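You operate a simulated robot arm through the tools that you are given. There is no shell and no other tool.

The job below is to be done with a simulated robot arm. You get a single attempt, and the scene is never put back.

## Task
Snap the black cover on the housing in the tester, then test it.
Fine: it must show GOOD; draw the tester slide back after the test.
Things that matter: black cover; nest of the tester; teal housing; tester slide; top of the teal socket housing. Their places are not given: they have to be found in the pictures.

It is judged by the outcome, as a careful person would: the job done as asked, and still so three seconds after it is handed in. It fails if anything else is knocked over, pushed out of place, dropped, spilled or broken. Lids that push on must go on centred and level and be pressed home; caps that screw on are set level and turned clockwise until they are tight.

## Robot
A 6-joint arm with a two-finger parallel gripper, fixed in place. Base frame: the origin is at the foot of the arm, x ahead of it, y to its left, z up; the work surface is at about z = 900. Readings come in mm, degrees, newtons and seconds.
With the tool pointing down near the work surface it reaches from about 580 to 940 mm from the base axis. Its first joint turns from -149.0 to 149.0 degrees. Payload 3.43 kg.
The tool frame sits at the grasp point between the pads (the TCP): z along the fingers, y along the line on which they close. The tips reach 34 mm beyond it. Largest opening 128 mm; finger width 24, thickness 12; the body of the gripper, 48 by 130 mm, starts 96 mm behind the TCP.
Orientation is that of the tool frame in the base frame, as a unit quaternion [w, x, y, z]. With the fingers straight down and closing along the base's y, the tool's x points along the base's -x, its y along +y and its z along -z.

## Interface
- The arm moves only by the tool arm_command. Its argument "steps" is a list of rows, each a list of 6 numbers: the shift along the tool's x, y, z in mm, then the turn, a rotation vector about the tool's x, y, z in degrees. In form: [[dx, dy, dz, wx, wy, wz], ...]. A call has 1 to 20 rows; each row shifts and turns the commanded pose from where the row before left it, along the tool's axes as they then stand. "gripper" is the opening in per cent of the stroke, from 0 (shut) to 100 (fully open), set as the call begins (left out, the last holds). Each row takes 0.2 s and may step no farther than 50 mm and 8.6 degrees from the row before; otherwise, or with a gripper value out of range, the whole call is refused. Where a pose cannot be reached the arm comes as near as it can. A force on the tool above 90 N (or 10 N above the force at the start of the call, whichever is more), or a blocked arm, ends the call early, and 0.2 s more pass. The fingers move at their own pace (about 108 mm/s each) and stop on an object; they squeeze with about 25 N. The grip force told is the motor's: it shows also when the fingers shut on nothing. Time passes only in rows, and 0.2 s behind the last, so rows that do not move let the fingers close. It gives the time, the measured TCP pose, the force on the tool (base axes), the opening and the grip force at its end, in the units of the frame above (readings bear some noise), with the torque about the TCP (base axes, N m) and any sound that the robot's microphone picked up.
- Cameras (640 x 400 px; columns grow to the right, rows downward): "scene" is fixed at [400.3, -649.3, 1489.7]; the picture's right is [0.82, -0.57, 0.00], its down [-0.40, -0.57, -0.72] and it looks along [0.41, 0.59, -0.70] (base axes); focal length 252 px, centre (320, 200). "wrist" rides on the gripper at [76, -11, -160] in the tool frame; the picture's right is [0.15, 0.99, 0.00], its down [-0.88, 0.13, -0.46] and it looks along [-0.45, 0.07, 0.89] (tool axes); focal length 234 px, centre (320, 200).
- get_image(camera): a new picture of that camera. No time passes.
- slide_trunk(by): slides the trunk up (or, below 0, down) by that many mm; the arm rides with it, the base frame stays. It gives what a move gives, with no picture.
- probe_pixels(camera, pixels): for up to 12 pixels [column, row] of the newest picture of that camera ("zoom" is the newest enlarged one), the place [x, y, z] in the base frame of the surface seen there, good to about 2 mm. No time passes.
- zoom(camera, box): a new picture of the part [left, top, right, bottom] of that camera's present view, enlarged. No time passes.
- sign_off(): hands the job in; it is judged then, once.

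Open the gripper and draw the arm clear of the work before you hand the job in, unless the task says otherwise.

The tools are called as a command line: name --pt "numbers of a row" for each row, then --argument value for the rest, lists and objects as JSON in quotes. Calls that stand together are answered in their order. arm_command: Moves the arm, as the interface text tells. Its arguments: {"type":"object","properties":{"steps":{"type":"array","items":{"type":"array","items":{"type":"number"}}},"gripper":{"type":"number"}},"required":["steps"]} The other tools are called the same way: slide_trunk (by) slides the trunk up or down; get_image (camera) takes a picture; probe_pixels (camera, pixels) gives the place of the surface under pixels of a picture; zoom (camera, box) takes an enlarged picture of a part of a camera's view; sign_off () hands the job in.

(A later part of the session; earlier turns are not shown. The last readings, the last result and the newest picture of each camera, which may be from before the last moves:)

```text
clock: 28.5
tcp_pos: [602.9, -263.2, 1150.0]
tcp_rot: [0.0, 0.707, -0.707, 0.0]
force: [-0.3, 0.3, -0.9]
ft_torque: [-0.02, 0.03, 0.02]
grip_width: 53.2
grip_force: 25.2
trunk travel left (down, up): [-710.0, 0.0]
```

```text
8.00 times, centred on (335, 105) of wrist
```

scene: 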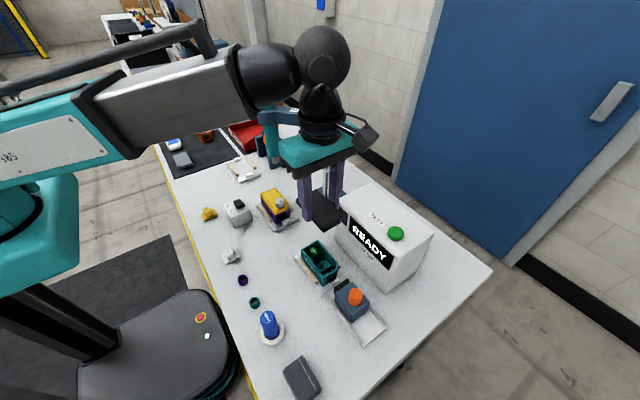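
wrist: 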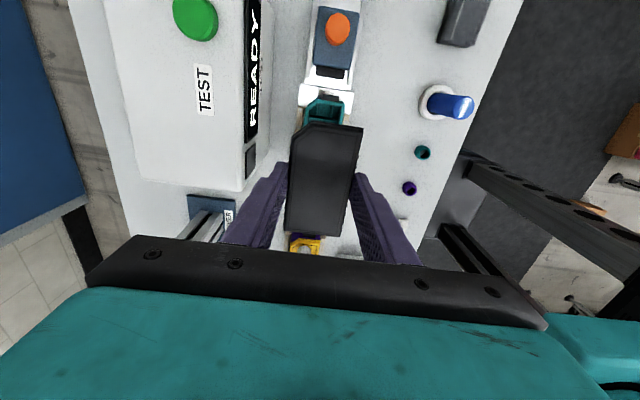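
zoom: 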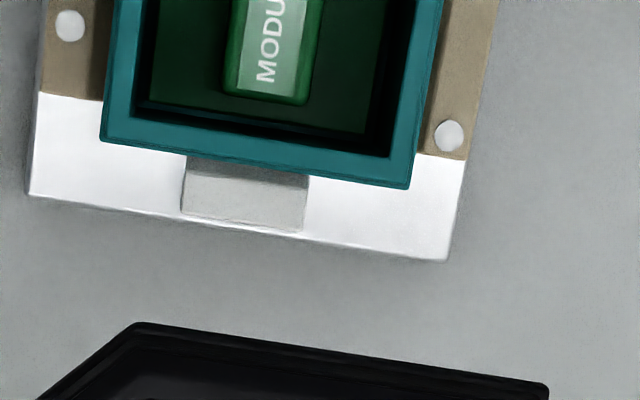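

probe_pixels --camera "zoom" --pixels '[[250, 140], [250, 150], [250, 158], [250, 164], [350, 176], [150, 148], [108, 120], [112, 80], [415, 150], [428, 90], [405, 183], [106, 137]]'

zoom --camera "wrist" --box '[295, 0, 375, 50]'

```text
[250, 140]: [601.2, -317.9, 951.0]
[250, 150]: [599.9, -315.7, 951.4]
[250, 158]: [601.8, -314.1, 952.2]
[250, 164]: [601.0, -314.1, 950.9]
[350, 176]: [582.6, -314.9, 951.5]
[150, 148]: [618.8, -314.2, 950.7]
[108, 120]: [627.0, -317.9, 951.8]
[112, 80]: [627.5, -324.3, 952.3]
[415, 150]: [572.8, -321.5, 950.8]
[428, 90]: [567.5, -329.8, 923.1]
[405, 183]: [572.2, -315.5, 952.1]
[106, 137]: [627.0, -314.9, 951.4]
```

```text
8.00 times, centred on (335, 25) of wrist
```

zoom: 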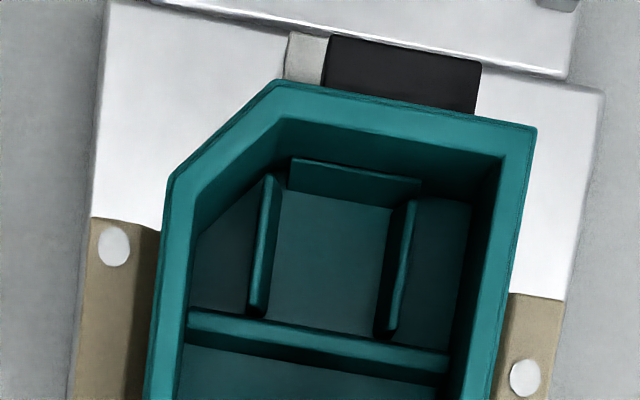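

probe_pixels --camera "zoom" --pixels '[[400, 110], [400, 104], [320, 92], [320, 88], [500, 124], [280, 84], [166, 185], [161, 240], [155, 320], [528, 160], [515, 230], [503, 300]]'

probe_pixels --camera "zoom" --pixels '[[535, 130], [300, 65], [420, 80], [230, 128]]'

```text
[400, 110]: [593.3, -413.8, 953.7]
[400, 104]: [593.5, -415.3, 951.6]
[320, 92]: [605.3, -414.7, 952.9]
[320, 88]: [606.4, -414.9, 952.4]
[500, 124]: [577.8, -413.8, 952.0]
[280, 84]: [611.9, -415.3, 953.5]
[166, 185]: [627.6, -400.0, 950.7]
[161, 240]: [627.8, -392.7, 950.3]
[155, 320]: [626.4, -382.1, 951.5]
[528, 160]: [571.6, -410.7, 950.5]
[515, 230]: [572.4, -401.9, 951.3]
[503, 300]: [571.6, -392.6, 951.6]
```

```text
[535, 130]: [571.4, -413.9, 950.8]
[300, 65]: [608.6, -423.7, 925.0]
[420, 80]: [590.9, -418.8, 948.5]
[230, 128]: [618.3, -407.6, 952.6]
```

Housing outline: x 571.8–627.4, y -415.3 to -313.9, so the centre is (599.6,-364.6). Cover in hand: centre (601.7,-260.0). I'll shift by (-2.1,-104.6), descend to z≈1040, and check alignment in the scene view.

arm_command --pt "35 2.1 0 0 0 0" --pt "35 0 0 0 0 0" --pt "34.6 0 0 0 0 0" --pt "0 0 28 0 0 0" --pt "0 0 28 0 0 0" --pt "0 0 28 0 0 0" --pt "0 0 26 0 0 0" --pt "0 0 0 0 0 0"

zoom --camera "scene" --box '[270, 180, 400, 310]'

get_image --camera "wrist"

```text
clock: 30.3
tcp_pos: [600.8, -366.7, 1039.5]
tcp_rot: [0.0, -0.707, 0.707, 0.0]
force: [0.3, 0.8, -0.7]
ft_torque: [-0.01, -0.01, -0.01]
grip_width: 52.8
grip_force: 24.9
trunk travel left (down, up): [-710.0, 0.0]
```

```text
3.08 times, centred on (335, 245) of scene
```

zoom: 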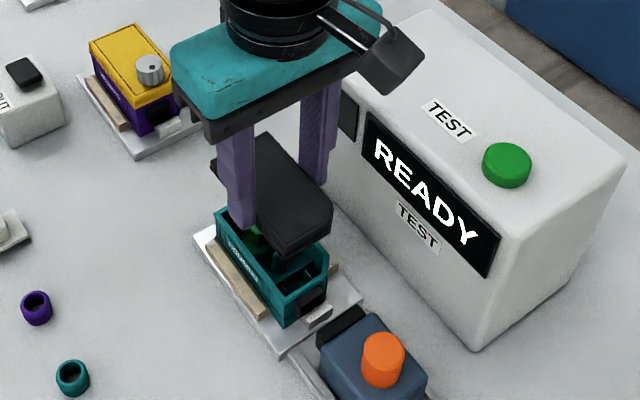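

```text
taken
```

wrist: 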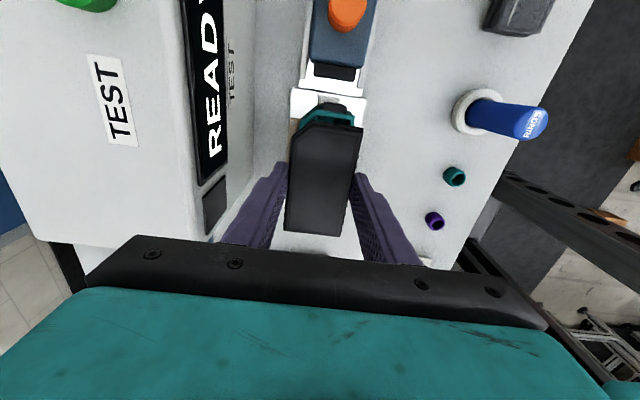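

The cover hangs above the housing with matching chamfers. I'll descend 40 mm more, so the cover's bottom is ~10 mm above the rim, and check again.

arm_command --pt "0 0 15 0 0 0" --pt "0 0 15 0 0 0" --pt "0 0 10 0 0 0" --pt "0 0 0 0 0 0"

zoom --camera "scene" --box '[280, 210, 370, 300]'

zoom --camera "wrist" --box '[270, 80, 390, 250]'

```text
clock: 31.3
tcp_pos: [601.9, -370.1, 1000.8]
tcp_rot: [-0.001, 0.707, -0.707, 0.0]
force: [-0.1, -0.3, 0.3]
ft_torque: [0.0, 0.02, -0.01]
grip_width: 52.9
grip_force: 25.1
trunk travel left (down, up): [-710.0, 0.0]
```

```text
4.44 times, centred on (325, 255) of scene
```

zoom: 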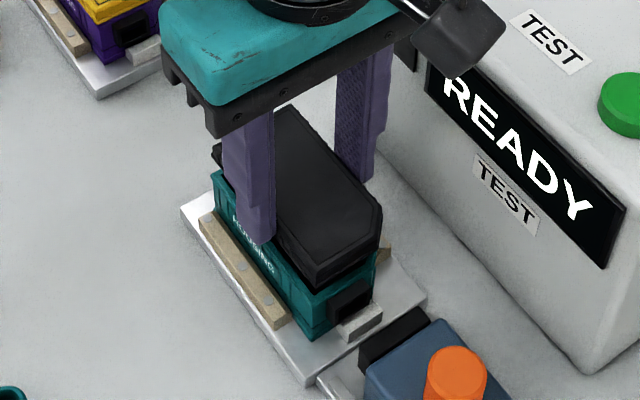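

```text
2.35 times, centred on (330, 165) of wrist
```

zoom: 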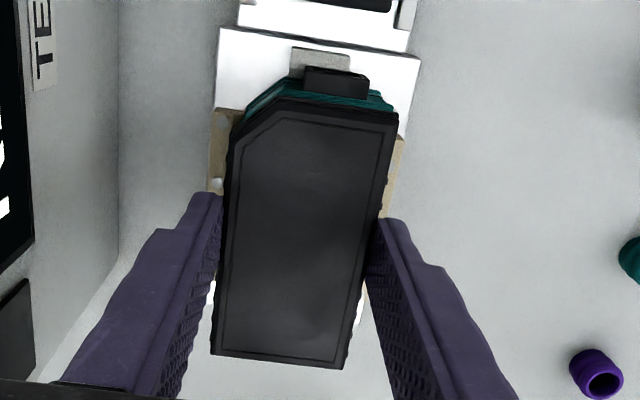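

The TCP y reading moved 3 mm during the descent, so I'll verify the alignment by probing the cover's edges and the visible housing edges now.

zoom --camera "wrist" --box '[300, 100, 364, 140]'

arm_command --pt "0 0 0 0 0 0"

```text
10.00 times, centred on (332, 120) of wrist
```

zoom: 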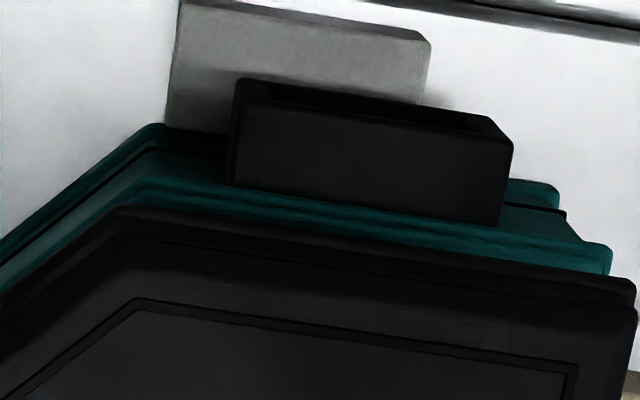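

```text
clock: 31.7
tcp_pos: [601.2, -369.0, 999.8]
tcp_rot: [-0.001, -0.707, 0.707, -0.001]
force: [1.1, -0.1, -1.3]
ft_torque: [0.0, 0.04, -0.03]
grip_width: 52.6
grip_force: 25.2
trunk travel left (down, up): [-710.0, 0.0]
```

probe_pixels --camera "zoom" --pixels '[[300, 232], [300, 240], [300, 250], [500, 268], [300, 218], [300, 206], [500, 240], [605, 260], [130, 195], [130, 215], [625, 290], [400, 280]]'

zoom --camera "wrist" --box '[280, 205, 360, 255]'

```text
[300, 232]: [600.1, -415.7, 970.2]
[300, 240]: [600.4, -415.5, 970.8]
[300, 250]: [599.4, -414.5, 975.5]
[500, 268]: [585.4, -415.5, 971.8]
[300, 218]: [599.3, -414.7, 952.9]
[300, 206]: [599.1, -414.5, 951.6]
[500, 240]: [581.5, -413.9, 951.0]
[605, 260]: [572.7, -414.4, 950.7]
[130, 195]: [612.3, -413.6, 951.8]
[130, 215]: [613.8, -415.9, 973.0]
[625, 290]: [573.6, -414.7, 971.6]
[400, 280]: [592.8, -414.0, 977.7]
```

```text
8.00 times, centred on (320, 230) of wrist
```

zoom: 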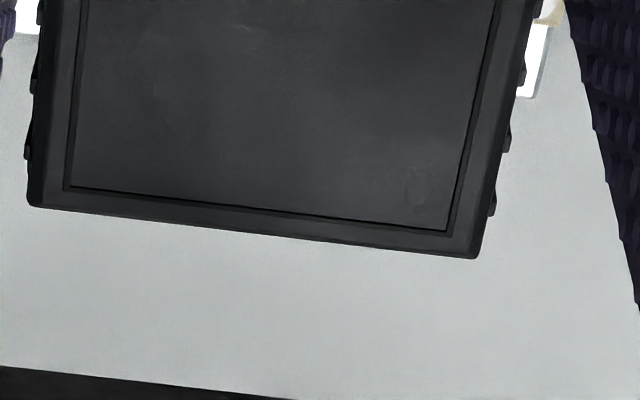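

probe_pixels --camera "zoom" --pixels '[[300, 228], [300, 234], [200, 222], [400, 246], [100, 212], [36, 190], [40, 120], [45, 60], [478, 240], [490, 180], [500, 120], [510, 60]]'

zoom --camera "wrist" --box '[285, 130, 365, 200]'

```text
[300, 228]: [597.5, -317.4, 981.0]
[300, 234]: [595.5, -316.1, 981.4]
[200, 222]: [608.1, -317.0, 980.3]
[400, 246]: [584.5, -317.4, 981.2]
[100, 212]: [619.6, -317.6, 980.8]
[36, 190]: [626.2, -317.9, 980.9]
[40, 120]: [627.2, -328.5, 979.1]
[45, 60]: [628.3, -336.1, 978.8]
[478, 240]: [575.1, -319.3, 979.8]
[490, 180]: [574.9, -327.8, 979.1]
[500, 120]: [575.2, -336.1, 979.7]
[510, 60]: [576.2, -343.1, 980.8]
```

```text
5.71 times, centred on (325, 165) of wrist
```

zoom: 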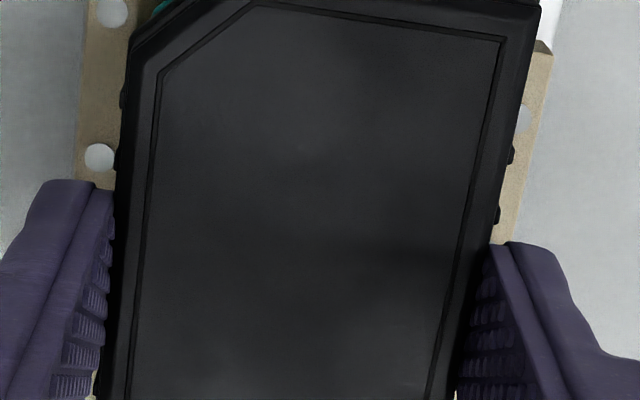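

Measured now: cover centre ≈(601.1,-366.0), housing centre ≈(599.6,-364.5), so I need about (-1.4,+1.5) mm. The cover's lip bottom is ~10 mm above the rim; I'll correct and descend another 6 mm.

arm_command --pt "-1.5 1.4 0 0 0 0" --pt "0 0 3 0 0 0" --pt "0 0 3 0 0 0" --pt "0 0 0 0 0 0" --pt "0 0 0 0 0 0"

zoom --camera "wrist" --box '[300, 100, 364, 140]'

zoom --camera "scene" --box '[295, 225, 355, 290]'

```text
clock: 32.9
tcp_pos: [598.4, -366.8, 994.0]
tcp_rot: [0.0, 0.707, -0.707, -0.001]
force: [-0.3, 0.3, -0.1]
ft_torque: [-0.01, 0.0, 0.02]
grip_width: 53.0
grip_force: 24.2
trunk travel left (down, up): [-710.0, 0.0]
```

```text
10.00 times, centred on (332, 120) of wrist
```

zoom: 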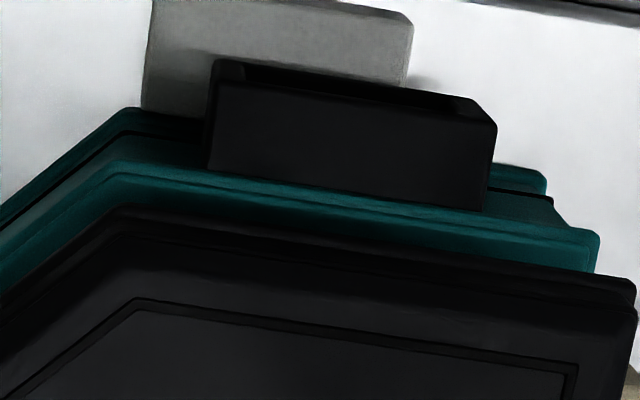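

```text
6.15 times, centred on (325, 258) of scene
```

zoom: 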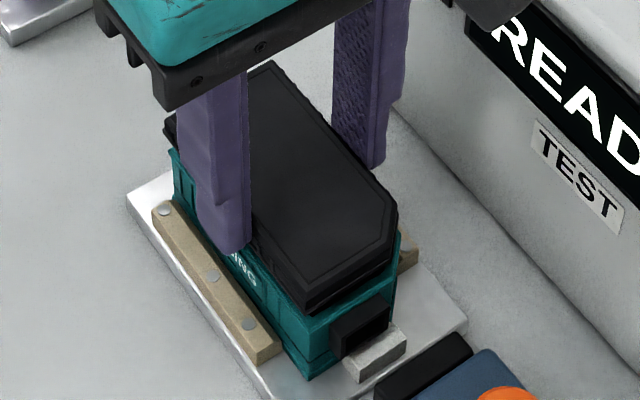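

probe_pixels --camera "scene" --pixels '[[338, 270], [330, 255]]'

zoom --camera "wrist" --box '[300, 100, 364, 140]'

probe_pixels --camera "zoom" --pixels '[[300, 236], [300, 242], [500, 266], [200, 222], [300, 205], [300, 190], [500, 235], [590, 250], [592, 235], [120, 168], [120, 212], [628, 285]]'

```text
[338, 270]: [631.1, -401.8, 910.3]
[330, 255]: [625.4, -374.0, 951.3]
```

```text
10.00 times, centred on (332, 120) of wrist
```

zoom: 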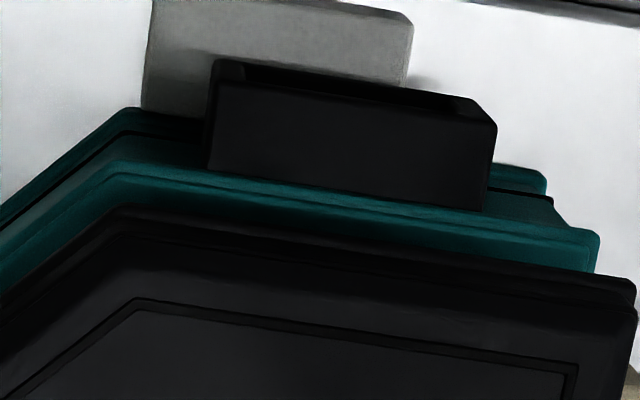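

```text
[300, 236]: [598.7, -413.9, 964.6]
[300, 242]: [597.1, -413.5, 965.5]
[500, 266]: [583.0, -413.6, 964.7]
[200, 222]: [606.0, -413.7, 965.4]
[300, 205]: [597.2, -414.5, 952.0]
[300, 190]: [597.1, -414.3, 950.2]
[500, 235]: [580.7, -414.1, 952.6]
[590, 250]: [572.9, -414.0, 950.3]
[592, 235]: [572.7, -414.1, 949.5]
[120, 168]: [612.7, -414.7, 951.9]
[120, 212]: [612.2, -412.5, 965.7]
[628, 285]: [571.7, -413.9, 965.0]
```

zoom --camera "wrist" --box '[280, 205, 360, 255]'

probe_pixels --camera "zoom" --pixels '[[300, 234], [200, 224], [400, 246], [36, 170], [40, 140], [42, 100], [45, 60], [478, 235], [486, 190], [497, 130], [505, 80], [512, 40]]'

zoom --camera "wrist" --box '[285, 110, 365, 180]'

```text
8.00 times, centred on (320, 230) of wrist
```

zoom: 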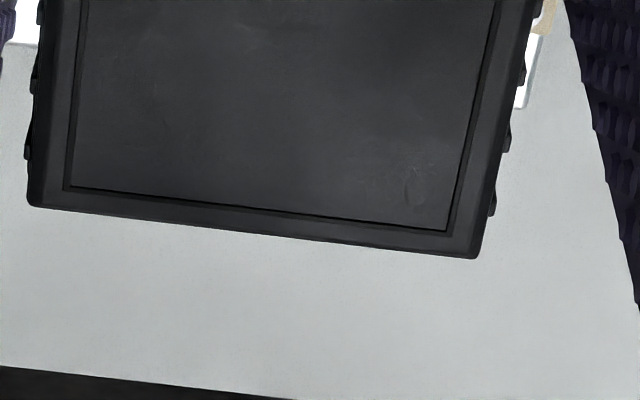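

```text
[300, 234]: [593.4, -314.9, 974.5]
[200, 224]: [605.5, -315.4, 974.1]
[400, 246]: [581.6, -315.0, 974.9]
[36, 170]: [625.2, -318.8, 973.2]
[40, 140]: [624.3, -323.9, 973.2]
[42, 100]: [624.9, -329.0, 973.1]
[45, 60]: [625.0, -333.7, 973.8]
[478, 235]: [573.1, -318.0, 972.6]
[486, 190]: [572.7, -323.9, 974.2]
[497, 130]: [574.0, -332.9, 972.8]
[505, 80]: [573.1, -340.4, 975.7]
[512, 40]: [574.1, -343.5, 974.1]
```

```text
5.71 times, centred on (325, 145) of wrist
```

zoom: 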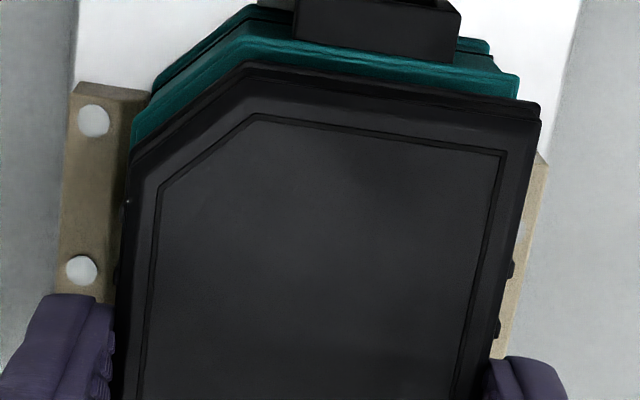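

The cover is now centred on (599.1,-364.3), within ~0.5 mm of the housing (599.6,-364.5). I'll nudge +0.4 in x and lower in small steps to start the lip into the housing, watching the force.

arm_command --pt "0 -0.4 1 0 0 0" --pt "0 0 2 0 0 0" --pt "0 0 1.5 0 0 0" --pt "0 0 0 0 0 0"

zoom --camera "scene" --box '[300, 235, 350, 285]'

zoom --camera "wrist" --box '[300, 100, 364, 140]'

```text
clock: 33.9
tcp_pos: [598.5, -368.3, 989.8]
tcp_rot: [0.0, 0.707, -0.707, -0.001]
force: [-0.1, 0.0, -0.6]
ft_torque: [0.03, 0.03, -0.02]
grip_width: 52.9
grip_force: 24.9
trunk travel left (down, up): [-710.0, 0.0]
```

```text
8.00 times, centred on (325, 260) of scene
```

zoom: 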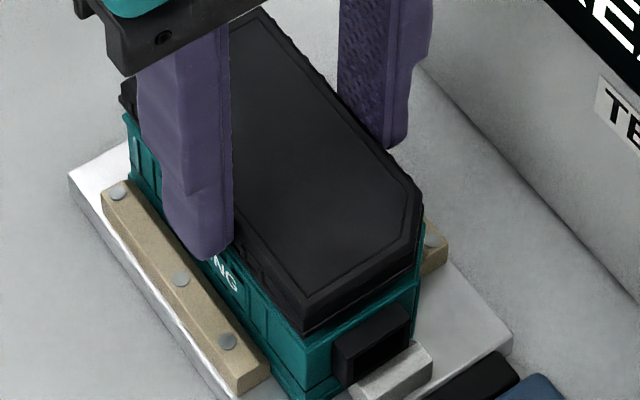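

```text
10.00 times, centred on (332, 120) of wrist
```

zoom: 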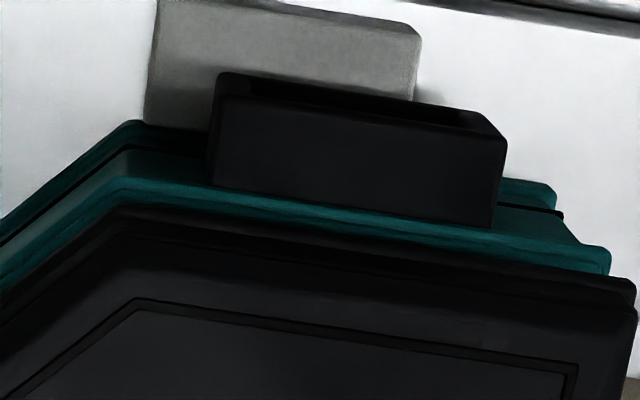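

probe_pixels --camera "zoom" --pixels '[[300, 238], [500, 265], [200, 224], [628, 285], [120, 212], [300, 212], [500, 242], [605, 258], [120, 185]]'

arm_command --pt "0 0 0 0 0 0" --pt "0 0 0 0 0 0"

zoom --camera "wrist" --box '[300, 100, 364, 140]'

```text
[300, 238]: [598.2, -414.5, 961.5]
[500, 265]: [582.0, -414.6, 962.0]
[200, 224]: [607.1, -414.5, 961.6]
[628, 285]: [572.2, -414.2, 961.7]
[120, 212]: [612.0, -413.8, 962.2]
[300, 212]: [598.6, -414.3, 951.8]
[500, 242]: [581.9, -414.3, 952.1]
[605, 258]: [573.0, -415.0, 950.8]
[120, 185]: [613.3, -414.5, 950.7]
```

```text
clock: 34.5
tcp_pos: [599.9, -367.5, 990.5]
tcp_rot: [-0.001, 0.707, -0.707, -0.001]
force: [-0.6, 0.5, 0.2]
ft_torque: [0.03, -0.01, 0.0]
grip_width: 52.8
grip_force: 24.5
trunk travel left (down, up): [-710.0, 0.0]
```

```text
10.00 times, centred on (332, 120) of wrist
```

zoom: 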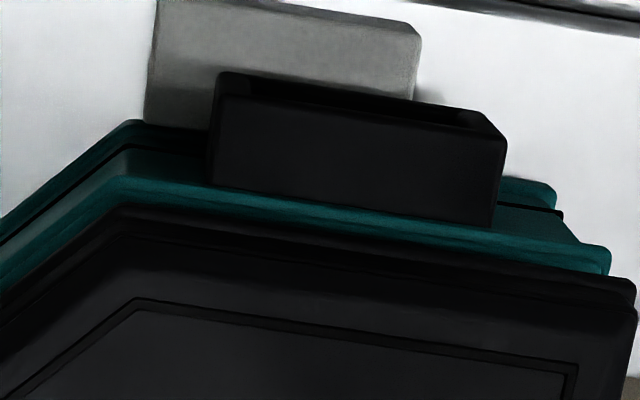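

The pose is stable between rows (identical pictures). To refine x, I'll probe the vertical -x side walls of both the cover and the housing in a scene zoom, which avoids edge errors.

zoom --camera "scene" --box '[305, 245, 345, 285]'

```text
10.00 times, centred on (325, 265) of scene
```

zoom: 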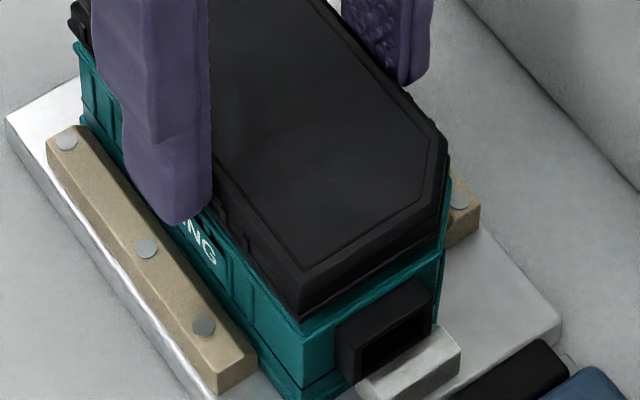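

probe_pixels --camera "zoom" --pixels '[[258, 258], [275, 280], [288, 294], [265, 268], [285, 345], [290, 325], [240, 280], [260, 310], [310, 350], [320, 340], [330, 292], [390, 262]]'

probe_pixels --camera "zoom" --pixels '[[245, 243], [280, 288], [295, 300], [292, 315], [280, 305], [265, 290], [250, 272], [235, 250], [300, 312], [82, 15], [88, 60], [100, 95]]'

```text
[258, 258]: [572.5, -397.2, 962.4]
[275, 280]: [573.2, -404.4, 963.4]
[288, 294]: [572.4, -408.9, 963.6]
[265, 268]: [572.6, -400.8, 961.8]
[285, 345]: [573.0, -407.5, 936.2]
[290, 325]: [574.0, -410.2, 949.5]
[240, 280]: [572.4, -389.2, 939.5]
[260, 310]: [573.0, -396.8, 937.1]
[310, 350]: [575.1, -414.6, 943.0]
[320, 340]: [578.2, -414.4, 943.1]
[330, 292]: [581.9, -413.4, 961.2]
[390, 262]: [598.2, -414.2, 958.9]
```

```text
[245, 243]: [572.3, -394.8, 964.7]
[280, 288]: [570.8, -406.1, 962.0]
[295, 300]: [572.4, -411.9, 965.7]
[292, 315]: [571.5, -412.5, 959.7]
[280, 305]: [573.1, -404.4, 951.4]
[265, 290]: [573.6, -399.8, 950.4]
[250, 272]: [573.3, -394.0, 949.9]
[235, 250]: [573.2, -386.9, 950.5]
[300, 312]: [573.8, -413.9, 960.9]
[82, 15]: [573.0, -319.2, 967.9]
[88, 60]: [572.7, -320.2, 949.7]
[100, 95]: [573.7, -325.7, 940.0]
```

Wall planes: cover at x≈572.2, housing at x≈573.2; fronts agree within ~0.3 mm. I'll shift +1.1 mm in x and +0.2 in y, then lower by small steps until the lip enters.

arm_command --pt "-0.2 -1.1 0 0 0 0" --pt "0 0 1 0 0 0" --pt "0 0 1 0 0 0" --pt "0 0 0 0 0 0"

zoom --camera "scene" --box '[305, 245, 345, 285]'

probe_pixels --camera "zoom" --pixels '[[258, 262], [275, 284], [265, 272], [245, 247], [280, 310], [265, 295], [250, 277], [285, 345], [330, 297], [390, 266], [320, 345], [310, 350]]'

```text
clock: 35.5
tcp_pos: [600.6, -367.1, 988.2]
tcp_rot: [0.001, 0.707, -0.707, 0.0]
force: [1.0, 0.7, 5.6]
ft_torque: [0.09, 0.1, -0.03]
grip_width: 52.9
grip_force: 24.8
trunk travel left (down, up): [-710.0, 0.0]
```

```text
10.00 times, centred on (325, 265) of scene
```

zoom: 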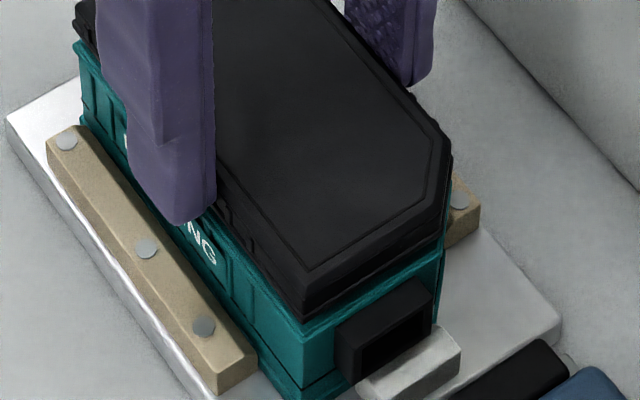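

```text
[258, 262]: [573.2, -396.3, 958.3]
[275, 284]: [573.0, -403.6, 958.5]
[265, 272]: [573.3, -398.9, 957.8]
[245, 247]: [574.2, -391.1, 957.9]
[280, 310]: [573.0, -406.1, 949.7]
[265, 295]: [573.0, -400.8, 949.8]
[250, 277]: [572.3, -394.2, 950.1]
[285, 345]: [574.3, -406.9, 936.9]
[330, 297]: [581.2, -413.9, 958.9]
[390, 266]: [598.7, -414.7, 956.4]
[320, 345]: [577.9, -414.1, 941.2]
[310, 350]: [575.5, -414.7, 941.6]
```

Walls are now aligned (cover 573.4, housing 573.1) and a light contact of 5.6 N appears. I'll keep lowering by 1 mm steps to seat the lip.

arm_command --pt "0 0 1 0 0 0" --pt "0 0 0 0 0 0"

zoom --camera "scene" --box '[305, 245, 345, 285]'

```text
clock: 36.1
tcp_pos: [599.9, -366.6, 986.8]
tcp_rot: [0.001, 0.708, -0.707, -0.001]
force: [-0.4, 0.0, 1.1]
ft_torque: [-0.03, -0.01, 0.02]
grip_width: 52.9
grip_force: 25.1
trunk travel left (down, up): [-710.0, 0.0]
```

```text
10.00 times, centred on (325, 265) of scene
```

zoom: 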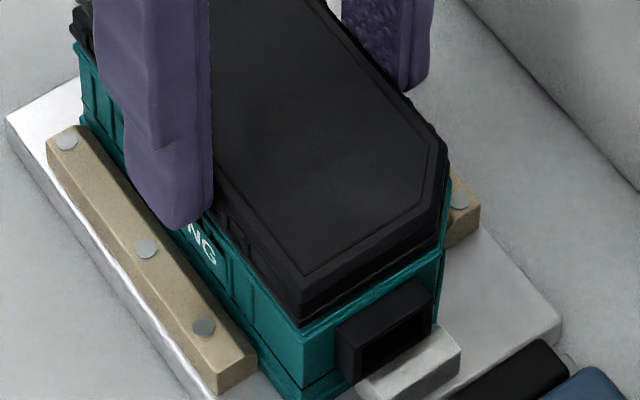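

probe_pixels --camera "zoom" --pixels '[[258, 264], [275, 286], [265, 274], [245, 249], [280, 312], [265, 297], [250, 279], [285, 345], [330, 297], [390, 266], [320, 345], [300, 205]]'

zoom --camera "wrist" --box '[285, 95, 365, 160]'

```text
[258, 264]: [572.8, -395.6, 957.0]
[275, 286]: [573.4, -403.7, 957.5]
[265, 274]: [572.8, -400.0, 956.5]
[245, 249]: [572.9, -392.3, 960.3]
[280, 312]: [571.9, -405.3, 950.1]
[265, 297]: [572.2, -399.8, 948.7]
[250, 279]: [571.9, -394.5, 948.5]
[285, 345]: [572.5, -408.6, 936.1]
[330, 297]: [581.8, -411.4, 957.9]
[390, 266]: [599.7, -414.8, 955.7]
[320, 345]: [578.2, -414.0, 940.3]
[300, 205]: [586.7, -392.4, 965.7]
```

```text
6.15 times, centred on (325, 128) of wrist
```

zoom: 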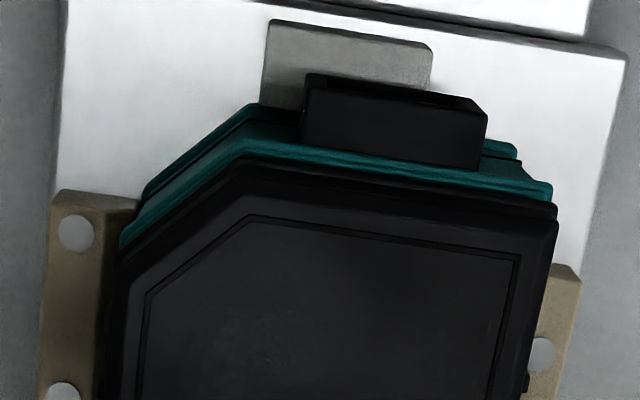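

Alignment holds within ~1 mm and the force dropped back to ~1 N, suggesting the lip has entered. I'll lower 1.5 mm more.

arm_command --pt "0 0 0.8 0 0 0" --pt "0 0 0.7 0 0 0" --pt "0 0 0 0 0 0"

zoom --camera "scene" --box '[305, 245, 345, 285]'

```text
clock: 36.9
tcp_pos: [600.2, -366.1, 985.7]
tcp_rot: [0.0, -0.707, 0.707, 0.0]
force: [2.0, 1.7, 7.3]
ft_torque: [0.06, -0.03, -0.01]
grip_width: 52.8
grip_force: 25.3
trunk travel left (down, up): [-710.0, 0.0]
```

```text
10.00 times, centred on (325, 265) of scene
```

zoom: 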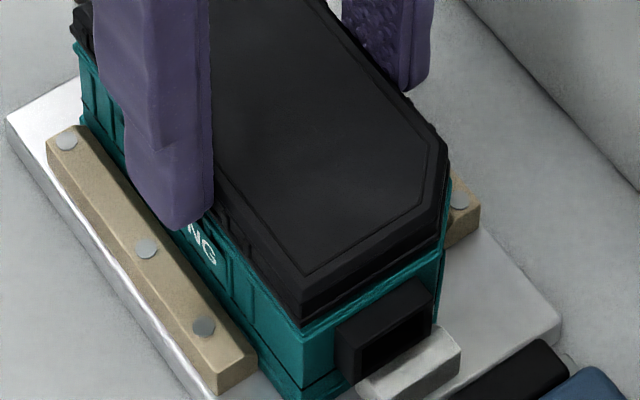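

Force is 7 N and the cover is still level. I'll press another 1 mm in two half steps.

arm_command --pt "0 0 0.6 0 0 0" --pt "0 0 0.6 0 0 0" --pt "0 0 0 0 0 0"

zoom --camera "scene" --box '[305, 245, 345, 285]'

zoom --camera "wrist" --box '[285, 95, 365, 160]'

```text
clock: 37.7
tcp_pos: [600.2, -367.5, 987.2]
tcp_rot: [0.001, 0.707, -0.707, 0.001]
force: [5.6, -2.1, 23.8]
ft_torque: [-0.03, 0.0, 0.02]
grip_width: 53.0
grip_force: 25.5
trunk travel left (down, up): [-710.0, 0.0]
```

```text
10.00 times, centred on (325, 265) of scene
```

zoom: 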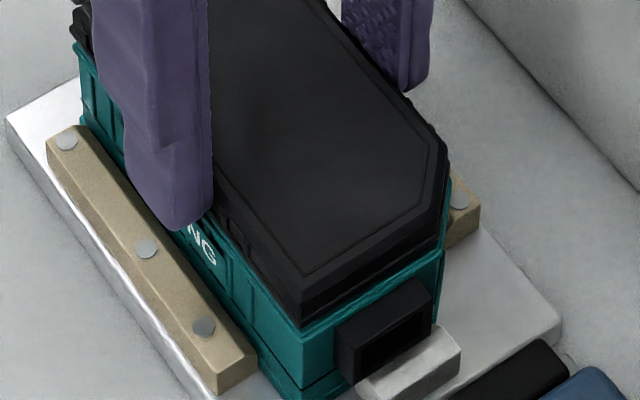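

```text
6.15 times, centred on (325, 128) of wrist
```

zoom: 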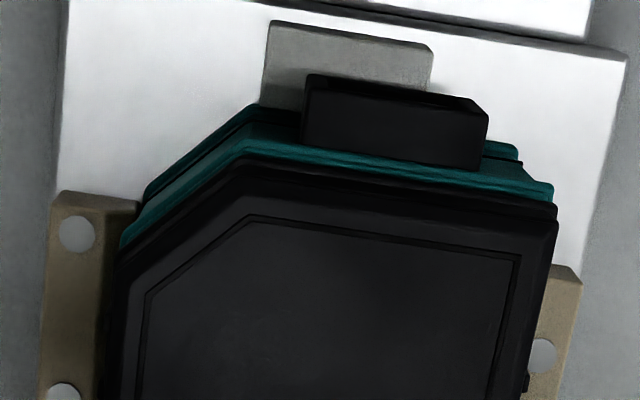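

Now 24 N of level resistance (torque ≈0): the cover sits on the lip/snap, or the fingertips meet the rim. I'll ease up 0.5 mm, open the fingers slightly and look at how the cover sits.

arm_command --pt "0 0 -0.6 0 0 0" --pt "0 0 0 0 0 0"

arm_command --pt "0 0 0 0 0 0" --pt "0 0 0 0 0 0" --gripper 55

zoom --camera "scene" --box '[305, 245, 345, 285]'

zoom --camera "wrist" --box '[270, 80, 390, 250]'

```text
clock: 38.3
tcp_pos: [599.9, -366.6, 985.4]
tcp_rot: [0.0, -0.707, 0.707, -0.001]
force: [4.0, -3.5, 23.8]
ft_torque: [-0.11, -0.07, 0.01]
grip_width: 52.9
grip_force: 25.3
trunk travel left (down, up): [-710.0, 0.0]
```

```text
clock: 38.9
tcp_pos: [601.4, -367.4, 984.3]
tcp_rot: [0.0, -0.707, 0.707, 0.001]
force: [0.7, 0.7, -0.8]
ft_torque: [0.02, 0.02, -0.01]
grip_width: 70.4
grip_force: 0.0
trunk travel left (down, up): [-710.0, 0.0]
```

```text
10.00 times, centred on (325, 265) of scene
```

zoom: 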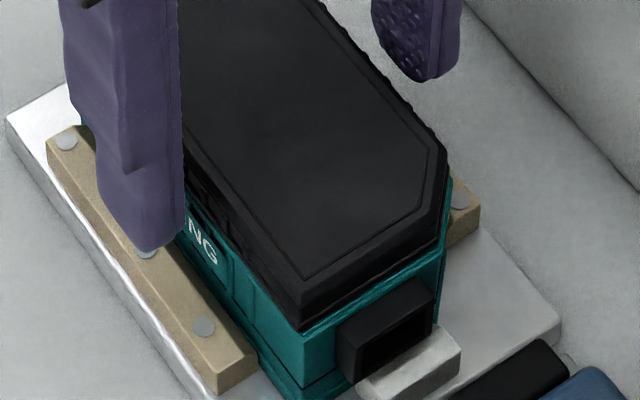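

```text
2.35 times, centred on (330, 165) of wrist
```

zoom: 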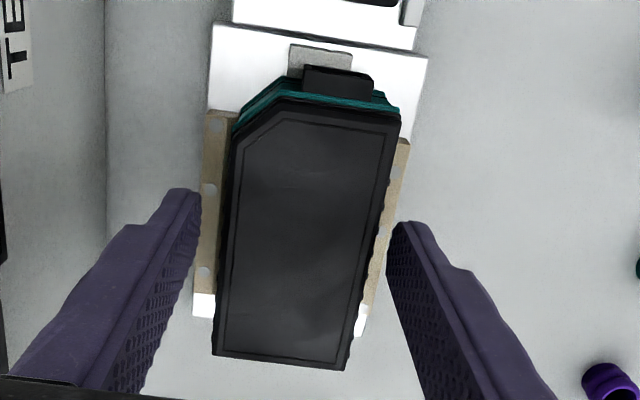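

Released; the cover rests level on the housing. I'll raise 45 mm and measure how the cover sits (top height at the corners, wall alignment).

arm_command --pt "0 0 -5 0 0 0" --pt "0 0 -20 0 0 0" --pt "0 0 -20 0 0 0" --pt "0 0 0 0 0 0"

zoom --camera "wrist" --box '[280, 80, 380, 230]'

```text
clock: 39.9
tcp_pos: [602.0, -368.5, 1029.6]
tcp_rot: [0.0, 0.707, -0.707, 0.0]
force: [0.1, 0.2, 0.7]
ft_torque: [-0.04, -0.01, -0.01]
grip_width: 70.3
grip_force: 0.0
trunk travel left (down, up): [-710.0, 0.0]
```

```text
2.67 times, centred on (330, 155) of wrist
```

zoom: 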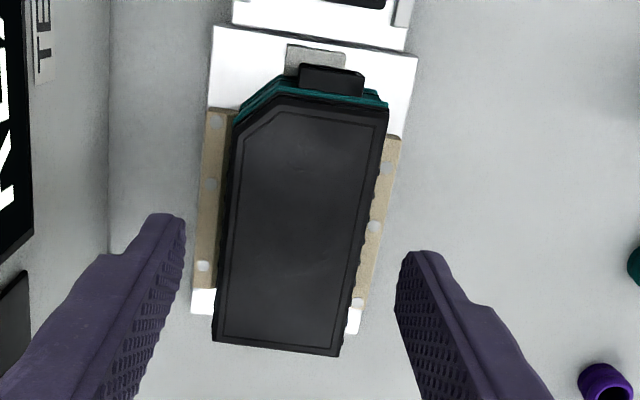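

probe_pixels --camera "zoom" --pixels '[[225, 330], [275, 338], [330, 345], [376, 130], [320, 120], [280, 113], [245, 145], [233, 220], [360, 220], [300, 220], [250, 270], [330, 280]]'

zoom --camera "scene" --box '[300, 230, 350, 290]'

```text
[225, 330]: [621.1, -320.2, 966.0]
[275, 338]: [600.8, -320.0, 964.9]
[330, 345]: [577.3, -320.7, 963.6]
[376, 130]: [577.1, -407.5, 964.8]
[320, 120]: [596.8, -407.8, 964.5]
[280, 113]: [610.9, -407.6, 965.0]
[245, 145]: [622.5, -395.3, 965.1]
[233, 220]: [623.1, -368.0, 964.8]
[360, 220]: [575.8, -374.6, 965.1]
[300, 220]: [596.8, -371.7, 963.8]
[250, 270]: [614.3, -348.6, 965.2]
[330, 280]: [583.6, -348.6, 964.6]
```

```text
6.67 times, centred on (325, 260) of scene
```

zoom: 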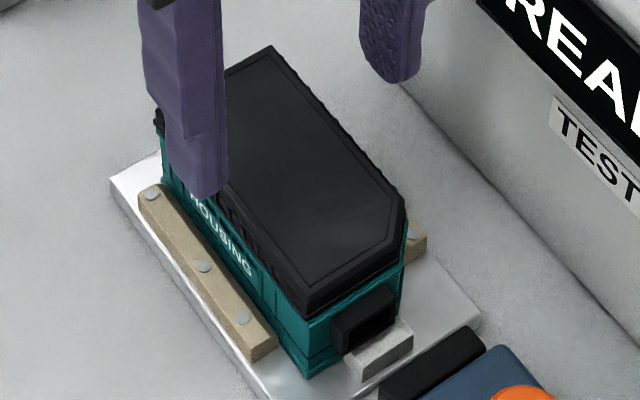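

The cover sits level (top z≈964.9 everywhere), lip ~5 mm into the housing, needing a final press. I'll close the fingers, centre over the cover, and descend to just above its top.

arm_command --pt "-2 0.5 0 0 0 0" --pt "0 0 0 0 0 0" --pt "0 0 0 0 0 0" --pt "0 0 14 0 0 0" --pt "0 0 10 0 0 0" --pt "0 0 0 0 0 0" --gripper 0

zoom --camera "scene" --box '[295, 220, 355, 290]'

get_image --camera "wrist"

```text
clock: 41.3
tcp_pos: [599.8, -364.9, 1004.4]
tcp_rot: [0.0, 0.708, -0.707, 0.0]
force: [0.0, -0.2, -0.1]
ft_torque: [0.05, -0.01, -0.01]
grip_width: 0.0
grip_force: 25.2
trunk travel left (down, up): [-710.0, 0.0]
```

```text
5.71 times, centred on (325, 255) of scene
```

zoom: 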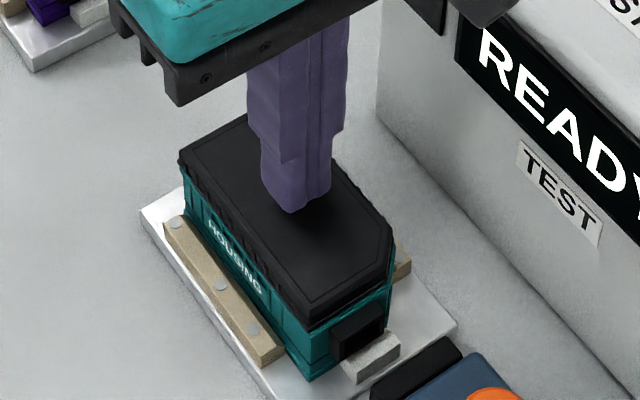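

```text
taken
```

wrist: 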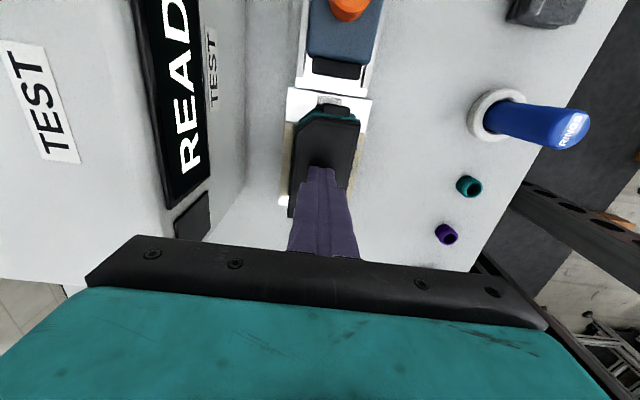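

Closed fingers are centred above the cover, ~5 mm up. I'll press down in 1 mm steps, watching for force and a click.

arm_command --pt "0 0 2 0 0 0" --pt "0 0 2 0 0 0" --pt "0 0 1 0 0 0" --pt "0 0 1 0 0 0" --pt "0 0 1 0 0 0" --pt "0 0 0 0 0 0"

```text
clock: 42.7
tcp_pos: [601.4, -364.5, 998.6]
tcp_rot: [0.0, 0.707, -0.707, 0.0]
force: [-0.2, 0.0, 1.2]
ft_torque: [0.01, -0.02, -0.02]
grip_width: 0.1
grip_force: 24.6
trunk travel left (down, up): [-710.0, 0.0]
```

Just touching (1.2 N at z≈998.6). I'll continue pressing in small steps.

arm_command --pt "0 0 0.8 0 0 0" --pt "0 0 0.8 0 0 0" --pt "0 0 0.8 0 0 0" --pt "0 0 0.8 0 0 0" --pt "0 0 0 0 0 0"

```text
clock: 43.9
tcp_pos: [599.8, -365.0, 997.7]
tcp_rot: [0.0, 0.707, -0.707, 0.003]
force: [7.1, -5.0, 34.4]
ft_torque: [-0.13, -0.26, -0.01]
grip_width: 0.0
grip_force: 25.5
trunk travel left (down, up): [-710.0, 0.0]
```

34 N now, no click yet. I'll keep pressing in small steps toward ~70 N.

arm_command --pt "0 0 0.8 0 0 0" --pt "0 0 0.8 0 0 0" --pt "0 0 0.8 0 0 0" --pt "0 0 0 0 0 0"

```text
clock: 44.9
tcp_pos: [599.8, -363.7, 997.6]
tcp_rot: [-0.001, 0.707, -0.707, 0.003]
force: [13.2, -6.3, 61.1]
ft_torque: [-0.06, -0.42, -0.04]
grip_width: 0.0
grip_force: 24.6
trunk travel left (down, up): [-710.0, 0.0]
```

61 N, with no movement yet. I'll add a little more, staying under the 90 N stop.

arm_command --pt "0 0 0.7 0 0 0" --pt "0 0 0.7 0 0 0" --pt "0 0 0 0 0 0"

zoom --camera "scene" --box '[305, 240, 350, 285]'

```text
clock: 45.7
tcp_pos: [598.8, -364.6, 997.6]
tcp_rot: [0.001, -0.707, 0.707, -0.004]
force: [13.2, -6.3, 70.8]
ft_torque: [-0.05, -0.42, -0.05]
grip_width: 0.0
grip_force: 24.4
trunk travel left (down, up): [-710.0, 0.0]
```

```text
8.89 times, centred on (328, 262) of scene
```

zoom: 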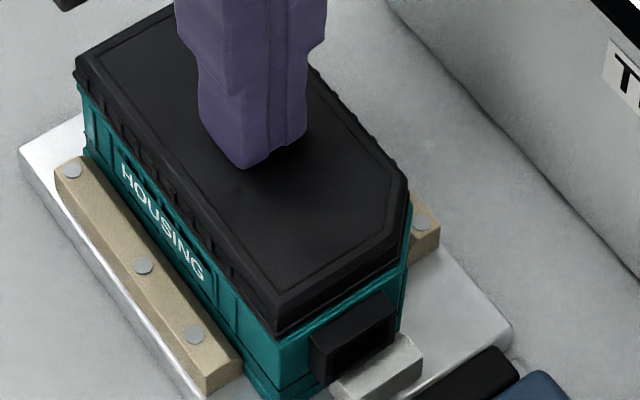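

arm_command --pt "0 0 0.6 0 0 0" --pt "0 0 0.6 0 0 0" --pt "0 0 0 0 0 0"

zoom --camera "scene" --box '[230, 180, 300, 230]'

```text
clock: 46.5
tcp_pos: [597.5, -363.9, 997.3]
tcp_rot: [-0.001, 0.707, -0.707, 0.004]
force: [11.6, -5.5, 74.5]
ft_torque: [0.04, -0.38, -0.04]
grip_width: 0.0
grip_force: 25.4
trunk travel left (down, up): [-710.0, 0.0]
```

```text
8.00 times, centred on (265, 205) of scene
```

zoom: 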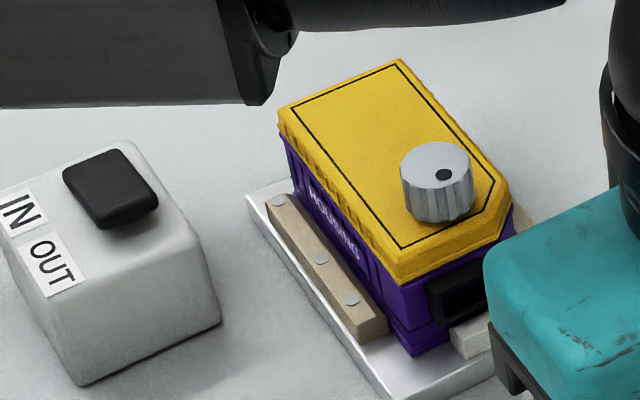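

No click at 75 N. The purple housing with the yellow cover nearby shows how a seated cover looks; I'll probe its heights for comparison.

probe_pixels --camera "zoom" --pixels '[[340, 130], [400, 230], [390, 265], [393, 275], [340, 215], [380, 285], [398, 290], [350, 240], [320, 190], [305, 165], [320, 320], [440, 265]]'

zoom --camera "scene" --box '[305, 240, 350, 285]'

probe_pixels --camera "zoom" --pixels '[[150, 110], [330, 200], [270, 300], [275, 320], [277, 328], [280, 340], [285, 318], [300, 318], [240, 285], [242, 297], [245, 305], [200, 240]]'

```text
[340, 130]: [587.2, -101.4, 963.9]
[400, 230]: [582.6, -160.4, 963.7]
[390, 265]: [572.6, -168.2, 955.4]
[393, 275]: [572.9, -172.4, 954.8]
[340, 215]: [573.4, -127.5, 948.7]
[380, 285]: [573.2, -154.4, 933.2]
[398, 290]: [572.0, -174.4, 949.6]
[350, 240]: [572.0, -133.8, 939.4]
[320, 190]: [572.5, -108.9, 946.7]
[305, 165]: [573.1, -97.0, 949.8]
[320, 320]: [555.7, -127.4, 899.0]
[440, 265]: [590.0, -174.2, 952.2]
```

```text
8.89 times, centred on (328, 262) of scene
```

zoom: 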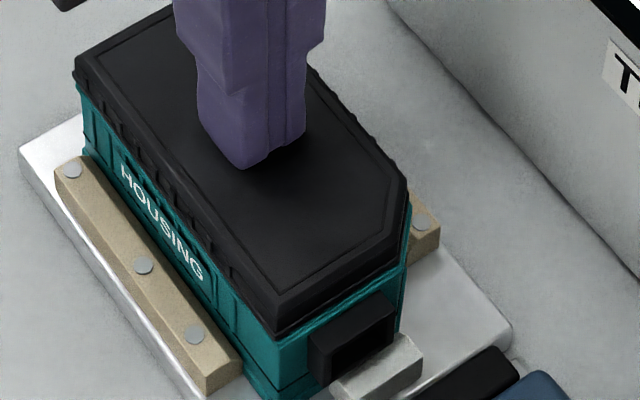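

```text
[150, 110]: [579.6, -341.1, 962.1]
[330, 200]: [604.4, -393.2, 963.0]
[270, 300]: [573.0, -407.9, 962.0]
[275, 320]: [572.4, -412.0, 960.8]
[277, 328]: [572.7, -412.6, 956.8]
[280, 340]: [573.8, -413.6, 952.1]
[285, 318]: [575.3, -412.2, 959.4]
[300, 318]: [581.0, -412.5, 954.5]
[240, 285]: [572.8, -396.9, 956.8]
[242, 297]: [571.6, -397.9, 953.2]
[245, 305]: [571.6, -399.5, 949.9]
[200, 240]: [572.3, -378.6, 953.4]
```

The yellow reference cover's top is at z≈963.8, and the black one now reads 962–963, so it may be home. I'll lift off and re-measure the black cover's top with the wrist camera as before (it was 964.9).

arm_command --pt "0 0 -4 0 0 0" --pt "0 0 -8 0 0 0" --pt "0 0 -20 0 0 0" --pt "0 0 -5 0 0 0" --pt "0 0 0 0 0 0"

zoom --camera "wrist" --box '[280, 80, 380, 230]'

zoom --camera "scene" --box '[300, 235, 350, 285]'

```text
clock: 47.7
tcp_pos: [599.8, -365.4, 1027.2]
tcp_rot: [0.0, 0.707, -0.707, -0.001]
force: [0.2, 0.0, -0.7]
ft_torque: [0.03, 0.0, -0.01]
grip_width: 0.1
grip_force: 25.1
trunk travel left (down, up): [-710.0, 0.0]
```

```text
2.67 times, centred on (330, 155) of wrist
```

zoom: 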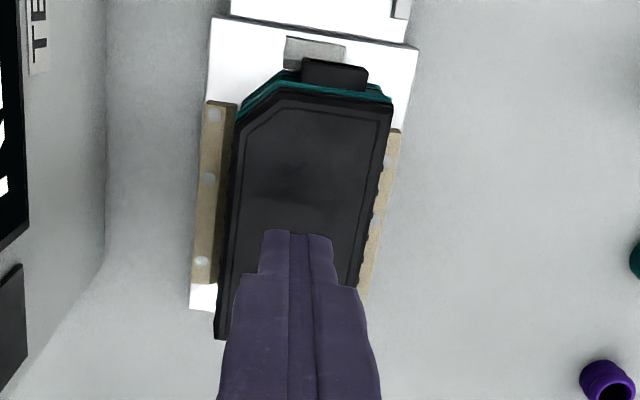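

```text
8.00 times, centred on (325, 260) of scene
```

zoom: 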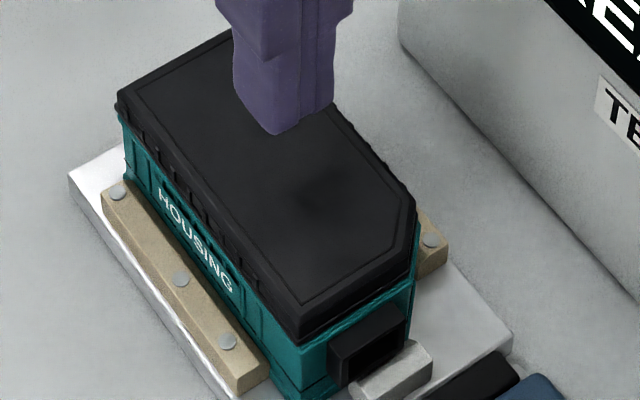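

I'll compare the seam of the black cover with the yellow reference in tighter zooms, probing the skirt's bottom edge along a vertical line.

zoom --camera "scene" --box '[314, 262, 338, 286]'

probe_pixels --camera "zoom" --pixels '[[260, 150], [260, 170], [260, 180], [260, 190], [260, 200], [260, 210], [260, 220], [260, 230], [260, 245], [300, 100], [330, 200], [400, 200]]'

zoom --camera "scene" --box '[264, 203, 288, 227]'

```text
16.00 times, centred on (326, 274) of scene
```

zoom: 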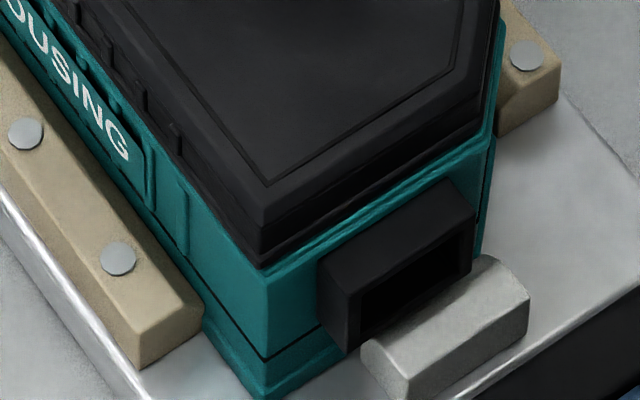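

```text
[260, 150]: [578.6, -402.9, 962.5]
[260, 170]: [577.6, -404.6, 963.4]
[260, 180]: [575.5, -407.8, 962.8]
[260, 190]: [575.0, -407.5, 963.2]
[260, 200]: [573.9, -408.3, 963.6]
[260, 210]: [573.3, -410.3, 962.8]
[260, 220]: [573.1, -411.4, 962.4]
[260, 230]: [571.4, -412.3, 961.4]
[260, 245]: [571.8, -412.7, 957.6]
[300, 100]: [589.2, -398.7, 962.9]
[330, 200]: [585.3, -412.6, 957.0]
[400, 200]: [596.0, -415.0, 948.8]
```

```text
16.00 times, centred on (276, 215) of scene
```

zoom: 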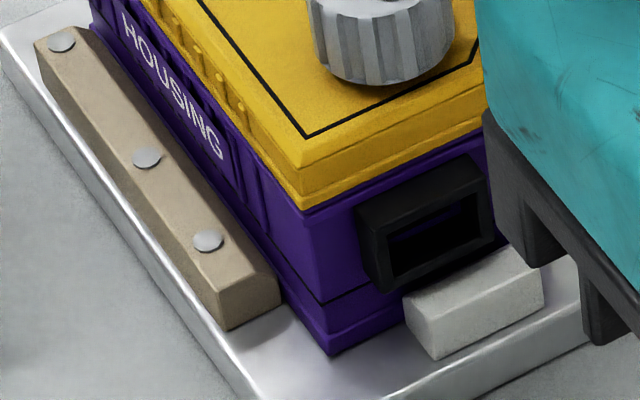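

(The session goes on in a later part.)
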